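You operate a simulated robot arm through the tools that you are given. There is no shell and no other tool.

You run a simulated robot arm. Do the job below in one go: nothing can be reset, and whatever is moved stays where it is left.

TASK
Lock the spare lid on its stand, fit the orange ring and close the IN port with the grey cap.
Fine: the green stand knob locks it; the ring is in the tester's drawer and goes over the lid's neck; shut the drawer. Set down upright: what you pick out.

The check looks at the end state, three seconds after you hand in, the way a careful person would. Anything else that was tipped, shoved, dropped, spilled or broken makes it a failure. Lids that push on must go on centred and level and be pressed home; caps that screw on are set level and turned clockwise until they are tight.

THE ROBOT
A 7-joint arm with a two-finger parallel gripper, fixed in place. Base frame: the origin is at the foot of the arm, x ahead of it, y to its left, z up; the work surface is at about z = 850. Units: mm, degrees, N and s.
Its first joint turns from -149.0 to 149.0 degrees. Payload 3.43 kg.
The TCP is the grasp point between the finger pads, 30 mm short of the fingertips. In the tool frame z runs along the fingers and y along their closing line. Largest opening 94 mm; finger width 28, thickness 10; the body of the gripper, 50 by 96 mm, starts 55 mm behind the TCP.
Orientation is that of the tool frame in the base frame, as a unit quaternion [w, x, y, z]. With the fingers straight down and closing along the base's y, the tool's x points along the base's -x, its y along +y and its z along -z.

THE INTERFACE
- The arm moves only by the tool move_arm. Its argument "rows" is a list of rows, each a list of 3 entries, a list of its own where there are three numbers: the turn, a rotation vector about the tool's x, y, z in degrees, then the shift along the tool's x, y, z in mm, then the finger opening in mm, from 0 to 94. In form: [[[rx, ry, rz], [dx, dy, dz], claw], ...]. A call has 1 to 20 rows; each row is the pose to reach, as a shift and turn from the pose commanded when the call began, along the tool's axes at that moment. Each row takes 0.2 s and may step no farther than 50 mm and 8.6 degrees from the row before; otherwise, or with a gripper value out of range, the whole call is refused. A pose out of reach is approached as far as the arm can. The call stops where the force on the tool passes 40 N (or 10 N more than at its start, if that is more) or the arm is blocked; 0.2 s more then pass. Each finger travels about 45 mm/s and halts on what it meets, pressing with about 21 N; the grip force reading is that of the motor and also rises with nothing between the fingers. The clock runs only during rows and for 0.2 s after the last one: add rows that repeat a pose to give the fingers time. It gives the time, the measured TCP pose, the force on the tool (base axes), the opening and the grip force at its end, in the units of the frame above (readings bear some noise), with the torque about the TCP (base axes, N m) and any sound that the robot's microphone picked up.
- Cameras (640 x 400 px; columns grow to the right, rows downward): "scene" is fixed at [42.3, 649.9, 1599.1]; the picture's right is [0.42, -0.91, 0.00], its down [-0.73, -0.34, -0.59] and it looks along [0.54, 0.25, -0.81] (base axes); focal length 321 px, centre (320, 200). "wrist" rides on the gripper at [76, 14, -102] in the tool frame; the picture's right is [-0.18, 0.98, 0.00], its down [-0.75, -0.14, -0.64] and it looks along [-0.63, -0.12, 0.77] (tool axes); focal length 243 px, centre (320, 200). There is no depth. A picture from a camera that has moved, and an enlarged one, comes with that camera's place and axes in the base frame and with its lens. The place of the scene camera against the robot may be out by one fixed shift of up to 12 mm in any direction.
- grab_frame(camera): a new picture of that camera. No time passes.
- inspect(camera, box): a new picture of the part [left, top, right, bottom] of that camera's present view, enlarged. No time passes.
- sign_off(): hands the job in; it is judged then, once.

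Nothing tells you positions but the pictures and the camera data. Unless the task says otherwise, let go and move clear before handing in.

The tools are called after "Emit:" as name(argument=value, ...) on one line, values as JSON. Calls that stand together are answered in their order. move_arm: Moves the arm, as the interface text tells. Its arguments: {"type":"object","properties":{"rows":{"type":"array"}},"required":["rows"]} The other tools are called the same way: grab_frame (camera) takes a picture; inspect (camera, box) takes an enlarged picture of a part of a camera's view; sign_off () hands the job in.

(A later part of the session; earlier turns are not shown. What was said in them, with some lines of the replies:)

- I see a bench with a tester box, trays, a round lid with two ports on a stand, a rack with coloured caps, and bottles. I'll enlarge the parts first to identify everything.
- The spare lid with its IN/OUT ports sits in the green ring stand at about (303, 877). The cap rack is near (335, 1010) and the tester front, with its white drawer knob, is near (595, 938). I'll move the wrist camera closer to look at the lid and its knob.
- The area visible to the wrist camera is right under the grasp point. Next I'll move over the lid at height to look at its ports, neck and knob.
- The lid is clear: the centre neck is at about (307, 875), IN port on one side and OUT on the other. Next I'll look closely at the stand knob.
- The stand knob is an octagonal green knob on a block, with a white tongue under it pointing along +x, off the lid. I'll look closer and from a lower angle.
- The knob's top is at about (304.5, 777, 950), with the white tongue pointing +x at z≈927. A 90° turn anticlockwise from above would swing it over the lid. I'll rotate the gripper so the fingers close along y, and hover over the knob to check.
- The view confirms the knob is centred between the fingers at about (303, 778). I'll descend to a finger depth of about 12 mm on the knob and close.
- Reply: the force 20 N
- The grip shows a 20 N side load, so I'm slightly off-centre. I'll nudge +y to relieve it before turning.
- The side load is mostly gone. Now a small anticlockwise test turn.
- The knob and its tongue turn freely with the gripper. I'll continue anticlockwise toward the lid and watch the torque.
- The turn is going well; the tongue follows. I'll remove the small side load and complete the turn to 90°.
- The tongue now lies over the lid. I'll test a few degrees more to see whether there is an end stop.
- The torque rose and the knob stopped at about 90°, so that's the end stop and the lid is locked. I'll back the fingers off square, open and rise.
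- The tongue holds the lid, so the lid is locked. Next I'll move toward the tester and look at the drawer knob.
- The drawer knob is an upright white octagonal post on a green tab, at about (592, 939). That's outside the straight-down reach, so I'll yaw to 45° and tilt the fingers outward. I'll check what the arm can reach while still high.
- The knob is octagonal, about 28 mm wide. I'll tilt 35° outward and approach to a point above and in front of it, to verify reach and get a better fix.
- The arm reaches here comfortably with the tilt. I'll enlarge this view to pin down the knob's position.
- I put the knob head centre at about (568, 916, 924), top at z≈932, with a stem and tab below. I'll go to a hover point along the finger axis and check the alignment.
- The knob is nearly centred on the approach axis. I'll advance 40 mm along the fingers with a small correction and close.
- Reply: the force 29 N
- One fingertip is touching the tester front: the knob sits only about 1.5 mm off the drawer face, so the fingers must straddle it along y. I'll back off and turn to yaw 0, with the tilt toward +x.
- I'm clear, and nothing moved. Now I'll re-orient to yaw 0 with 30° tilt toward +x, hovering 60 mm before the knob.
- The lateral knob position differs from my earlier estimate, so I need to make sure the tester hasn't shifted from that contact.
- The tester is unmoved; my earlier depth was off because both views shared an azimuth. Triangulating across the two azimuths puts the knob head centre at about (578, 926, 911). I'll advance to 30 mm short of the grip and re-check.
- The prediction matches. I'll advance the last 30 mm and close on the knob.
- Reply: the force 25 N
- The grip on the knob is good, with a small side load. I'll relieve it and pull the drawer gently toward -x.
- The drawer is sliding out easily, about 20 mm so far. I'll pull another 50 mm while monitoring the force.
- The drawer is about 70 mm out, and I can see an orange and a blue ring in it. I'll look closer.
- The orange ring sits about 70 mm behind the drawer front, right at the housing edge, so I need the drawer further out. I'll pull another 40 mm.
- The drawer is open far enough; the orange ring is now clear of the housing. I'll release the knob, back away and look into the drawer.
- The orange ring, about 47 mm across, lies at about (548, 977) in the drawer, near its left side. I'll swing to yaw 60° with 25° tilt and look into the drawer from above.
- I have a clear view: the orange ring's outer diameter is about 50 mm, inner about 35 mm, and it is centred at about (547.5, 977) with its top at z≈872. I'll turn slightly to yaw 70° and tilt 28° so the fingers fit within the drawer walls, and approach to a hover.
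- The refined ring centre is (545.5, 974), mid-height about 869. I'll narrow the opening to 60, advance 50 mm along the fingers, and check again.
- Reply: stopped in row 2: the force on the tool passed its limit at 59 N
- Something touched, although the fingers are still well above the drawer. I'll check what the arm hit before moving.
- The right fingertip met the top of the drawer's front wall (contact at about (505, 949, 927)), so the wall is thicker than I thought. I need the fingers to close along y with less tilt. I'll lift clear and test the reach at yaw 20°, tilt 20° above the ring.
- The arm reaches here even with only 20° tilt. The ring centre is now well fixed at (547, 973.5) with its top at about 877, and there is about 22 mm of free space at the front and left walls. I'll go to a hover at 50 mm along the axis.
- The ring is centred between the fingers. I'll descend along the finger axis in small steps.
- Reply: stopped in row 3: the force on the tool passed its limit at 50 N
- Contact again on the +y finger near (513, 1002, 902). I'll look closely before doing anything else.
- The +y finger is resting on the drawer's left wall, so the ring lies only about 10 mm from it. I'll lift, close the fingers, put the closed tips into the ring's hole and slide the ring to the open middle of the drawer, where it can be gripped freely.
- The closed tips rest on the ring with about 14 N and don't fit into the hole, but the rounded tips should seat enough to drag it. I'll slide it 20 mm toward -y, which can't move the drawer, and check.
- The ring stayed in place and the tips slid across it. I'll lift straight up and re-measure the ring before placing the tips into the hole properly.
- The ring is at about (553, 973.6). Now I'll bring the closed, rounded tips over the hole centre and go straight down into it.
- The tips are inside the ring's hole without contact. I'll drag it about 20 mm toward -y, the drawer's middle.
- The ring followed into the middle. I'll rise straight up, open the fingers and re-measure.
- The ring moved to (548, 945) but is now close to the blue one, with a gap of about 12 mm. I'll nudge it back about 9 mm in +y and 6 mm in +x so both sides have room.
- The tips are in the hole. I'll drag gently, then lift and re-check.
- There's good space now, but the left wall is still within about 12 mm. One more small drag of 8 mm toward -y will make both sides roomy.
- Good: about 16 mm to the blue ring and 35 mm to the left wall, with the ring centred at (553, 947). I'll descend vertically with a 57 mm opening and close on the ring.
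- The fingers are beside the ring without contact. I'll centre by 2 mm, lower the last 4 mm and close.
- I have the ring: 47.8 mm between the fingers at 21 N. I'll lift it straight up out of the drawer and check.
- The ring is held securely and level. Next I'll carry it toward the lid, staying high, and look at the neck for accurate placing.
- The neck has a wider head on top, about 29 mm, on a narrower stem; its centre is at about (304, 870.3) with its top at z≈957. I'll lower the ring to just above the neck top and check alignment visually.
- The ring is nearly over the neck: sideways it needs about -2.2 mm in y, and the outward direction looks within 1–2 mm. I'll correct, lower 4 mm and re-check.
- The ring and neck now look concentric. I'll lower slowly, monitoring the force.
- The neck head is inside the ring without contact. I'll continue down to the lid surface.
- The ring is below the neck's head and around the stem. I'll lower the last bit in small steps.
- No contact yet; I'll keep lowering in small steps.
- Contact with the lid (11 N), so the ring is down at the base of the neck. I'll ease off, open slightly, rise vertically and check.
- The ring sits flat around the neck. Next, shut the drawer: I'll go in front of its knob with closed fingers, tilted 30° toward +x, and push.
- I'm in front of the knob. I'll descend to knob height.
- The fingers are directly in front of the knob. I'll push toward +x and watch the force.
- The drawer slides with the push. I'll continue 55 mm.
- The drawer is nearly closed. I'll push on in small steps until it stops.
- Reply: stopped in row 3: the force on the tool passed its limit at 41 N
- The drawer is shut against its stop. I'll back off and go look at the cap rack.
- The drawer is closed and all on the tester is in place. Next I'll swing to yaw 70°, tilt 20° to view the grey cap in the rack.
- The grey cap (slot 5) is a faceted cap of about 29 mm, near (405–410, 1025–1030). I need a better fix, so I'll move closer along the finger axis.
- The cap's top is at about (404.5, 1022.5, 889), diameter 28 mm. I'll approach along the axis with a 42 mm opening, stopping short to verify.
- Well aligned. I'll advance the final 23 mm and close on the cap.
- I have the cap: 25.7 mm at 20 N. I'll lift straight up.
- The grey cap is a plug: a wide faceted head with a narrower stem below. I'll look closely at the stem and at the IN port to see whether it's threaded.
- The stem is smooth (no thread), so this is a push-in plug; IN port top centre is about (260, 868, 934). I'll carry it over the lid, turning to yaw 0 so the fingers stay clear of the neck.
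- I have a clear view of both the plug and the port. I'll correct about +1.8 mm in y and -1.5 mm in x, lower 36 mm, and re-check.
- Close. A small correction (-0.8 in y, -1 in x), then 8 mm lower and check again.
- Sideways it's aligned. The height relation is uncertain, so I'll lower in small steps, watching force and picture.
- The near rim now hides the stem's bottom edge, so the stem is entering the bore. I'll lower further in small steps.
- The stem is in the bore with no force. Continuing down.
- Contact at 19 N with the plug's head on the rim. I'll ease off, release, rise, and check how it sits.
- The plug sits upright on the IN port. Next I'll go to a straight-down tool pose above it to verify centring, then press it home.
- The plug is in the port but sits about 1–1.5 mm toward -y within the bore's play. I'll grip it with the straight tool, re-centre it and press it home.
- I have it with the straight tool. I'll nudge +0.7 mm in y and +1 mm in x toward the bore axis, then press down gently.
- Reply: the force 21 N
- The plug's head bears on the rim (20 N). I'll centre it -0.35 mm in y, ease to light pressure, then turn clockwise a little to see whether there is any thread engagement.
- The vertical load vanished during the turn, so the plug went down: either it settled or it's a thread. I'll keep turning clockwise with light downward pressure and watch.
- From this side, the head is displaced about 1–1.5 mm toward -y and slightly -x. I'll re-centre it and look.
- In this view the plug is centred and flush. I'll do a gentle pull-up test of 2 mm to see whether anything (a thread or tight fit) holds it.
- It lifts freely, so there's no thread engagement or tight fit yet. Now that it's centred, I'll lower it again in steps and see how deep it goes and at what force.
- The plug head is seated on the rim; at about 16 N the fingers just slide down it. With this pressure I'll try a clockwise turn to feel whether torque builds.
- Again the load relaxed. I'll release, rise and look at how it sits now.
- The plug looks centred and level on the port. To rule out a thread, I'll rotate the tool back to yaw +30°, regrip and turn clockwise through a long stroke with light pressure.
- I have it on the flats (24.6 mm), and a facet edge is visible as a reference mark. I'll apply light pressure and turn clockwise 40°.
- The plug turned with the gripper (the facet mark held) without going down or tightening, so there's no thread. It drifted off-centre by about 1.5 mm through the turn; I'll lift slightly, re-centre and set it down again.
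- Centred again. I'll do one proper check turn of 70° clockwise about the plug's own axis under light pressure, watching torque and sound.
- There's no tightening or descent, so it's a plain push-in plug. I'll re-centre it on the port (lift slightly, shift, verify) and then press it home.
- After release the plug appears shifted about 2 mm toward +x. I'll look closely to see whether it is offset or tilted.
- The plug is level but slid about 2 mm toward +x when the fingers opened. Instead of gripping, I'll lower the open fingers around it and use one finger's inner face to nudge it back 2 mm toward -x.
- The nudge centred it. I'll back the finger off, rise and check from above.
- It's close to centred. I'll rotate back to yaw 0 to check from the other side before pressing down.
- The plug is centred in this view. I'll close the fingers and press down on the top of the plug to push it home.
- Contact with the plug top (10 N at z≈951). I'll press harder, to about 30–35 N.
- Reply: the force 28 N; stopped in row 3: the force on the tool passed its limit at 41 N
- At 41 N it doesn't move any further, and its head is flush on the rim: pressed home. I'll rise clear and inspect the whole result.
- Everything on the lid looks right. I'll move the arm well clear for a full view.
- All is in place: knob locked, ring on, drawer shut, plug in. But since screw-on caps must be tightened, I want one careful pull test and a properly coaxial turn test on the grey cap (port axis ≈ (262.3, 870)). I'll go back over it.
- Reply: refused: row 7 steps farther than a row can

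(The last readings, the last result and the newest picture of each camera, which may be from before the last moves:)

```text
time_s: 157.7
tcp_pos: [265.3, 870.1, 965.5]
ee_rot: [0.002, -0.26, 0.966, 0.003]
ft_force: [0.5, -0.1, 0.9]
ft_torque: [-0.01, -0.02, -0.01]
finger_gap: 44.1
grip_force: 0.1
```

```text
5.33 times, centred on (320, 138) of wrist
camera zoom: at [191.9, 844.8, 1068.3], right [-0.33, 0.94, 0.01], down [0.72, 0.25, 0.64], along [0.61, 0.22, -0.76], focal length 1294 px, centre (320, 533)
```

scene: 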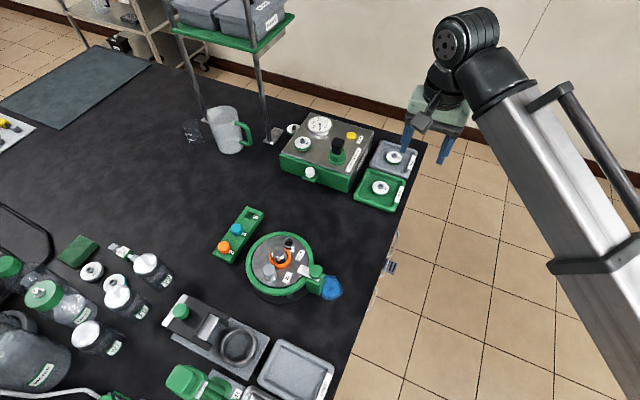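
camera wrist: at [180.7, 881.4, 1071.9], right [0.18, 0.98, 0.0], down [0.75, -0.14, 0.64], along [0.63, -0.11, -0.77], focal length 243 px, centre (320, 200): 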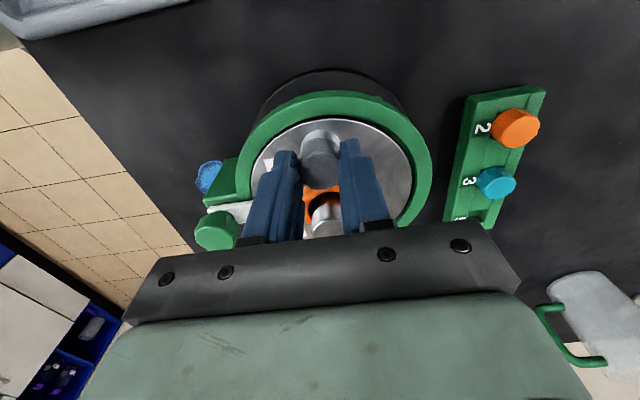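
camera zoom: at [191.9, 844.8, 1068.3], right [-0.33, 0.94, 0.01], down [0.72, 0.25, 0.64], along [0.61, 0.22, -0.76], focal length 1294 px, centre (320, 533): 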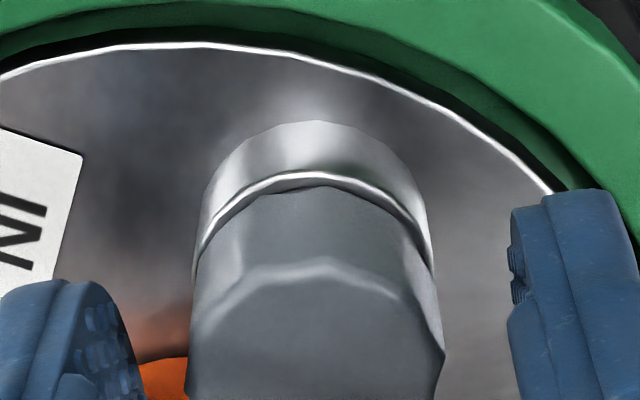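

Emit:
move_arm(rows=[[[0, 0, 0], [0, -0.9, 0], 36], [[0, 0, 0], [0, -0.9, 0], 26], [[0, 0, 0], [0, -0.9, 0], 16], [[0, 0, 0], [0, -0.9, 0], 16]])

Emit:
inspect(camera="wrist", box=[280, 110, 360, 170])

Emit:
move_arm(rows=[[[0, 0, 0], [0, 0, -0.7], 16], [[0, 0, 0], [0, 0, -1.4], 16], [[0, 0, 0], [0, 0, -1.4], 16]])

Emit:
inspect(camera="wrist", box=[280, 110, 360, 170])

```text
time_s: 158.7
tcp_pos: [266.3, 870.8, 966.4]
ee_rot: [0.001, -0.259, 0.966, 0.004]
ft_force: [-0.2, 0.1, 0.7]
ft_torque: [0.01, -0.05, -0.01]
finger_gap: 25.4
grip_force: 20.9
```

```text
6.67 times, centred on (320, 140) of wrist
camera zoom: at [192.4, 843.6, 1068.9], right [-0.33, 0.94, 0.01], down [0.72, 0.25, 0.64], along [0.61, 0.22, -0.76], focal length 1618 px, centre (320, 600)
```

zoom: 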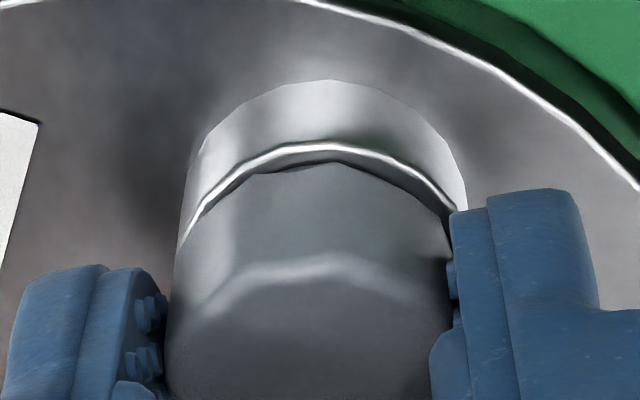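

```text
time_s: 159.5
tcp_pos: [265.9, 870.7, 968.8]
ee_rot: [0.001, -0.26, 0.966, 0.003]
ft_force: [-0.4, -0.4, -0.5]
ft_torque: [0.0, 0.03, 0.0]
finger_gap: 25.6
grip_force: 20.8
```

```text
6.67 times, centred on (320, 140) of wrist
camera zoom: at [192.1, 844.2, 1070.7], right [-0.33, 0.94, 0.01], down [0.72, 0.25, 0.64], along [0.61, 0.22, -0.76], focal length 1618 px, centre (320, 600)
```

zoom: 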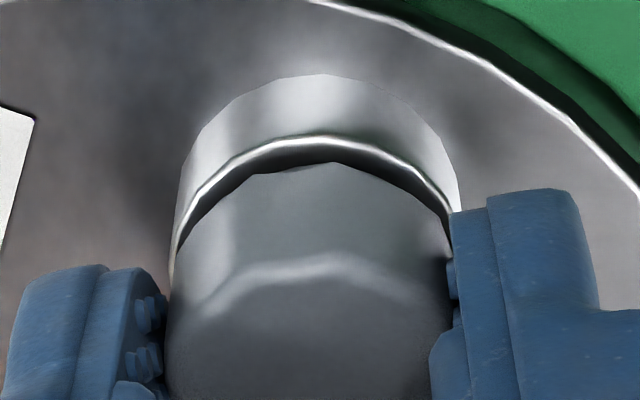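

The plug still lifts freely, so neither pressing nor the earlier off-axis turns engaged anything. This grip is nearly coaxial with the tool axis, so I'll centre it on the port, lower it, and do a proper clockwise turn with light pressure.

Emit:
move_arm(rows=[[[0, 0, 0], [0.9, 0.8, 0], 16], [[0, 0, 0], [0.9, 0.8, 1.2], 16], [[0, 0, 0], [0.9, 0.8, 1.7], 16], [[0, 0, 0], [0.9, 0.8, 1.7], 16]])

Emit:
inspect(camera="wrist", box=[280, 110, 360, 170])

```text
time_s: 160.5
tcp_pos: [264.6, 870.7, 966.3]
ee_rot: [0.001, -0.26, 0.966, 0.002]
ft_force: [0.0, 0.4, 4.0]
ft_torque: [0.02, -0.02, 0.01]
finger_gap: 25.2
grip_force: 21.8
```

```text
6.67 times, centred on (320, 140) of wrist
camera zoom: at [191.3, 844.4, 1068.9], right [-0.33, 0.94, 0.01], down [0.72, 0.25, 0.64], along [0.61, 0.22, -0.76], focal length 1618 px, centre (320, 600)
```

zoom: 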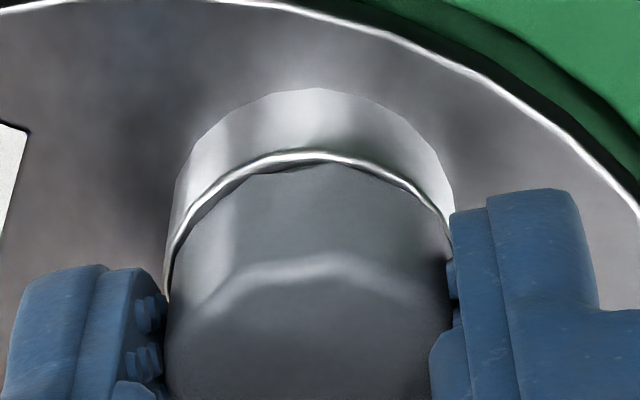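

Centred with 4 N down force. Now turning clockwise in stages.

Emit:
move_arm(rows=[[[0, 0, 6], [0, -0.2, 0], 16], [[0, 0, 12], [0, -0.2, 0], 16], [[0, 0, 18], [0, -0.2, 0], 16], [[0, 0, 24], [0, -0.2, 0], 16], [[0, 0, 30], [0, -0.2, 0], 16], [[0, 0, 36], [0, -0.2, 0], 16]])

Emit:
inspect(camera="wrist", box=[280, 110, 360, 170])

```text
time_s: 161.9
tcp_pos: [264.3, 870.3, 965.4]
ee_rot: [0.0, 0.053, 0.999, 0.003]
ft_force: [0.0, 0.9, 0.0]
ft_torque: [0.02, 0.0, -0.03]
finger_gap: 24.9
grip_force: 21.4
```

```text
6.67 times, centred on (320, 140) of wrist
camera zoom: at [189.9, 891.8, 1069.8], right [0.29, 0.96, 0.01], down [0.73, -0.22, 0.64], along [0.62, -0.18, -0.77], focal length 1618 px, centre (320, 600)
```

zoom: 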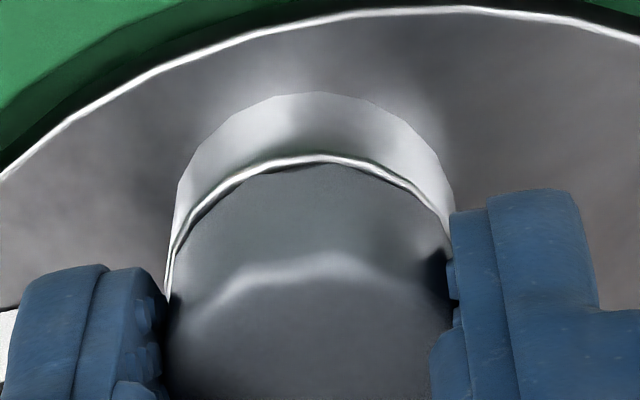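

Emit:
move_arm(rows=[[[0, 0, 0], [0, 0, -0.5], 16], [[0, 0, 0], [0, 0, -1], 16], [[0, 0, 0], [0, 0, -1], 16]])

Emit:
inspect(camera="wrist", box=[280, 110, 360, 170])

```text
time_s: 162.7
tcp_pos: [264.6, 870.0, 966.9]
ee_rot: [0.001, 0.051, 0.999, 0.003]
ft_force: [0.2, 0.1, 0.0]
ft_torque: [-0.01, 0.0, -0.02]
finger_gap: 24.9
grip_force: 20.8
```

```text
6.67 times, centred on (320, 140) of wrist
camera zoom: at [190.1, 891.6, 1070.9], right [0.28, 0.96, 0.01], down [0.73, -0.22, 0.64], along [0.62, -0.18, -0.77], focal length 1618 px, centre (320, 600)
```

zoom: 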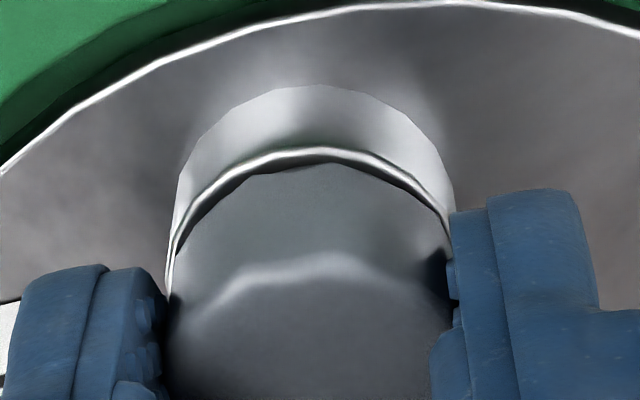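

It still lifts freely. One more coaxial turn with firmer pressure (about 10 N) over 70°.

Emit:
move_arm(rows=[[[0, 0, 0], [0, 0, 1], 16], [[0, 0, 0], [0, 0, 2], 16], [[0, 0, 0], [0, 0, 2], 16]])

Emit:
move_arm(rows=[[[0, 0, 7], [0, 0, 0.1], 16], [[0, 0, 14], [0, 0, 0.2], 16], [[0, 0, 21], [0, 0, 0.3], 16], [[0, 0, 28], [0, 0, 0.4], 16], [[0, 0, 35], [0, 0, 0.5], 16]])

Emit:
move_arm(rows=[[[0, 0, 7], [0, 0, 0.1], 16], [[0, 0, 14], [0, 0, 0.2], 16], [[0, 0, 21], [0, 0, 0.3], 16], [[0, 0, 28], [0, 0, 0.4], 16], [[0, 0, 35], [0, 0, 0.5], 16]])

Emit:
inspect(camera="wrist", box=[280, 110, 360, 170])

```text
time_s: 163.5
tcp_pos: [263.7, 870.9, 965.7]
ee_rot: [0.0, 0.051, 0.999, 0.003]
ft_force: [1.6, 1.2, 4.5]
ft_torque: [-0.01, -0.12, 0.02]
finger_gap: 25.3
grip_force: 21.2
```

```text
time_s: 164.7
tcp_pos: [265.1, 869.6, 965.6]
ee_rot: [0.0, 0.351, 0.936, 0.004]
ft_force: [4.9, 2.6, 18.9]
ft_torque: [-0.05, -0.21, 0.08]
finger_gap: 25.4
grip_force: 20.7
```

```text
time_s: 165.9
tcp_pos: [265.0, 870.9, 963.5]
ee_rot: [-0.002, 0.615, 0.788, 0.003]
ft_force: [3.0, -0.4, 16.0]
ft_torque: [-0.11, -0.07, 0.05]
finger_gap: 25.4
grip_force: 20.5
```

```text
6.67 times, centred on (320, 140) of wrist
camera zoom: at [259.7, 946.7, 1068.3], right [1.0, 0.06, 0.0], down [0.05, -0.77, 0.64], along [0.04, -0.64, -0.77], focal length 1618 px, centre (320, 600)
```

zoom: 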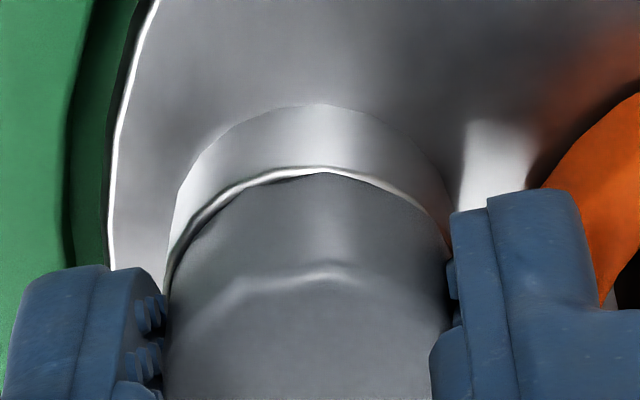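

Only light rim friction (0.05–0.08 N·m) and no engagement after well over 200° of turning: it's a plain drop-in plug. It's centred now. I'll ease the pressure and open only to 29 mm (at this yaw a wider opening could touch the neck), then rise.

Emit:
move_arm(rows=[[[0, 0, 0], [0, 0, -0.8], 16], [[0, 0, 0], [0, 0, -0.8], 16], [[0, 0, 0], [0, 0, -0.8], 29], [[0, 0, 0], [0, 0, -0.8], 29], [[0, 0, 0], [0, 0, -0.8], 29]])

Emit:
inspect(camera="wrist", box=[280, 110, 360, 170])

```text
time_s: 167.1
tcp_pos: [265.5, 869.2, 966.0]
ee_rot: [-0.001, 0.615, 0.788, 0.004]
ft_force: [-1.1, -0.4, 0.3]
ft_torque: [0.03, -0.01, 0.04]
finger_gap: 29.3
grip_force: 0.0
```

```text
6.67 times, centred on (320, 140) of wrist
camera zoom: at [260.0, 947.2, 1069.0], right [1.0, 0.06, 0.0], down [0.05, -0.77, 0.64], along [0.04, -0.64, -0.77], focal length 1618 px, centre (320, 600)
```

zoom: 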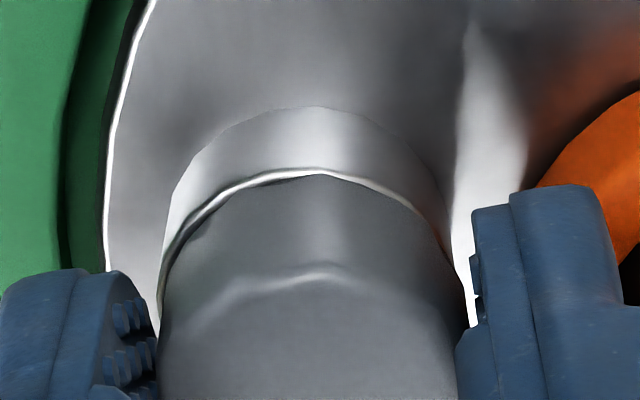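

Released cleanly, and the plug stays centred and flush. Rising straight up.

Emit:
move_arm(rows=[[[0, 0, 0], [0, 0, -10], 29], [[0, 0, 0], [0, 0, -30], 29], [[0, 0, 0], [0, 0, -70], 29], [[0, 0, 0], [0, 0, -110], 29], [[0, 0, 0], [0, 0, -110], 29]])

Emit:
inspect(camera="wrist", box=[250, 30, 390, 130])

Emit:
inspect(camera="scene", box=[255, 250, 300, 285])

```text
time_s: 168.3
tcp_pos: [264.5, 869.5, 1075.0]
ee_rot: [-0.002, 0.615, 0.789, 0.002]
ft_force: [0.7, 0.0, 0.3]
ft_torque: [-0.01, -0.02, -0.03]
finger_gap: 28.9
grip_force: 0.1
```

```text
4.00 times, centred on (320, 80) of wrist
camera zoom: at [259.7, 945.9, 1179.0], right [1.0, 0.06, 0.0], down [0.05, -0.77, 0.64], along [0.04, -0.64, -0.77], focal length 970 px, centre (320, 680)
```

zoom: 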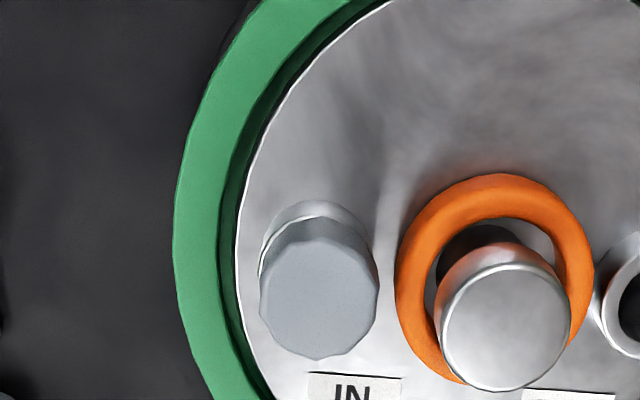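

```text
11.43 times, centred on (278, 268) of scene
camera zoom: at [42.3, 649.9, 1599.1], right [0.42, -0.91, 0.0], down [-0.73, -0.34, -0.59], along [0.54, 0.25, -0.81], focal length 3673 px, centre (806, -571)
```

zoom: 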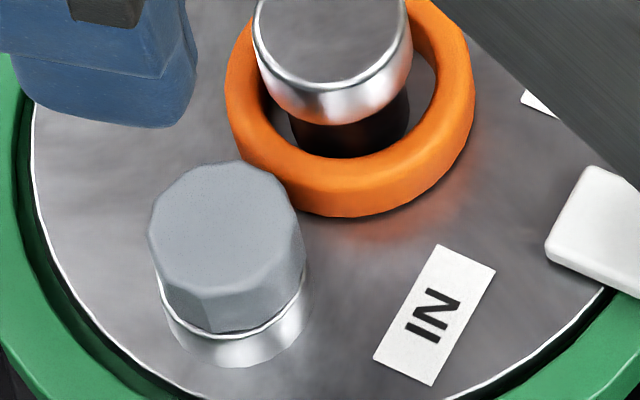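

The final state looks right. I'll move the arm clear and take one last overall look.

Emit:
move_arm(rows=[[[0, 0, 0], [-15, 10, -40], 29], [[0, 0, 0], [-40, 25, -75], 29], [[0, 0, 0], [-70, 48, -95], 29], [[0, 0, 0], [-105, 75, -95], 29], [[0, 0, 0], [-140, 102, -95], 40], [[0, 0, 0], [-175, 130, -95], 40], [[0, 0, 0], [-210, 157, -95], 40], [[0, 0, 0], [-245, 184, -95], 40], [[0, 0, 0], [-274, 207.5, -95], 40], [[0, 0, 0], [-274, 207.5, -95], 40]])

Emit:
grab_frame(camera="scene")

Emit:
inspect(camera="scene", box=[200, 190, 360, 310])

Emit:
inspect(camera="scene", box=[255, 235, 315, 285])

Emit:
inspect(camera="scene", box=[260, 100, 420, 220])

```text
time_s: 170.5
tcp_pos: [532.4, 656.1, 1170.1]
ee_rot: [-0.003, 0.614, 0.789, 0.003]
ft_force: [-0.3, 1.2, 0.2]
ft_torque: [0.03, 0.01, -0.02]
finger_gap: 40.2
grip_force: 0.1
```

```text
taken
```

scene: 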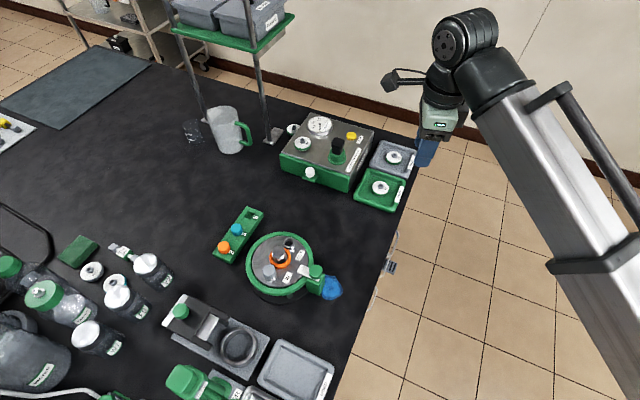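

```text
3.33 times, centred on (280, 250) of scene
camera zoom: at [42.3, 649.9, 1599.1], right [0.42, -0.91, 0.0], down [-0.73, -0.34, -0.59], along [0.54, 0.25, -0.81], focal length 1071 px, centre (453, 33)
```

zoom: 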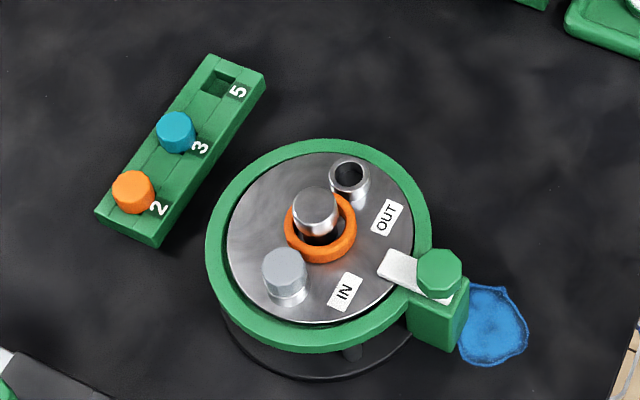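

```text
8.00 times, centred on (285, 260) of scene
camera zoom: at [42.3, 649.9, 1599.1], right [0.42, -0.91, 0.0], down [-0.73, -0.34, -0.59], along [0.54, 0.25, -0.81], focal length 2571 px, centre (600, -280)
```

zoom: 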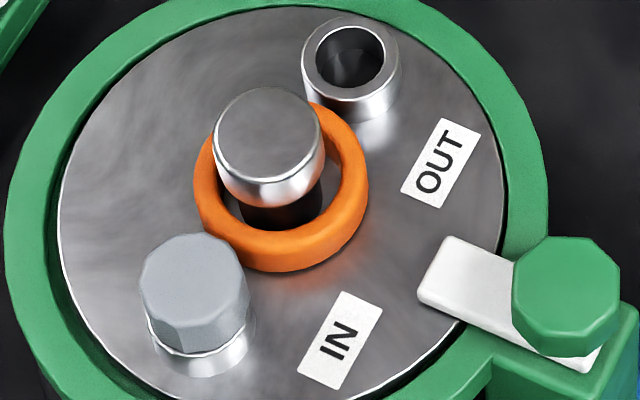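

```text
3.33 times, centred on (340, 160) of scene
camera zoom: at [42.3, 649.9, 1599.1], right [0.42, -0.91, 0.0], down [-0.73, -0.34, -0.59], along [0.54, 0.25, -0.81], focal length 1071 px, centre (253, 333)
```

zoom: 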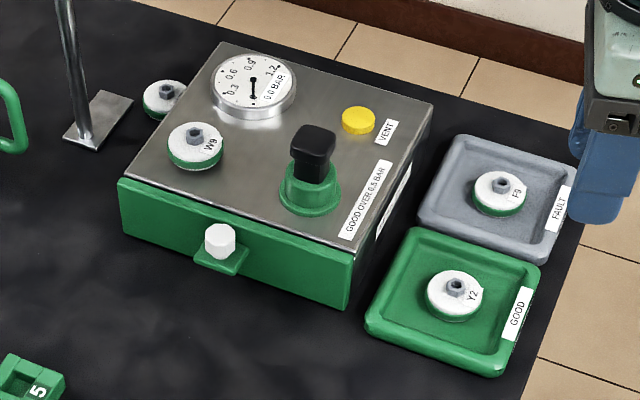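

The lid is locked under the white tongue and the orange ring lies flat around the neck. The drawer is shut, and the grey plug sits level and flush in the IN port. Nothing else looks disturbed and the arm is clear, so I'm handing in.

Emit:
sign_off()

```text
The job is handed in.
```

I've handed the job in. The lid is locked, the ring is on, the drawer is shut and the grey cap closes the IN port. The cap sits loose in the port, as explained below.

- **Lid lock:** I turned the green stand knob about 90° anticlockwise, seen from above, to its stop. The white tongue now lies over the lid.
- **Orange ring:** It came out of the tester drawer and lies flat around the base of the lid's neck. To get a grip I first slid it toward the middle of the drawer; the blue ring is still in there.
- **Drawer:** It is pushed fully shut against its stop.
- **Grey cap:** It sits level on the IN port with its head flush on the rim, about centred by the pictures. I pressed it down with about 40 N.
    - It turned out to be a smooth plug with roughly 2 mm of play in the bore, and I felt no thread.
    - After that press it still lifted freely. I also turned it clockwise well over 200°, and it neither went down nor tightened. If a proper fit means a thread or a click, it didn't get one.
    - I lifted and reseated it after the 40 N press, this time with under 20 N.

- **Contacts:** While reaching for the drawer knob and the ring, a fingertip touched the tester front once and the drawer walls twice, at up to 59 N. The pictures show nothing moved there. The lid may have shifted about 1–2 mm in its seat while I worked on the cap.
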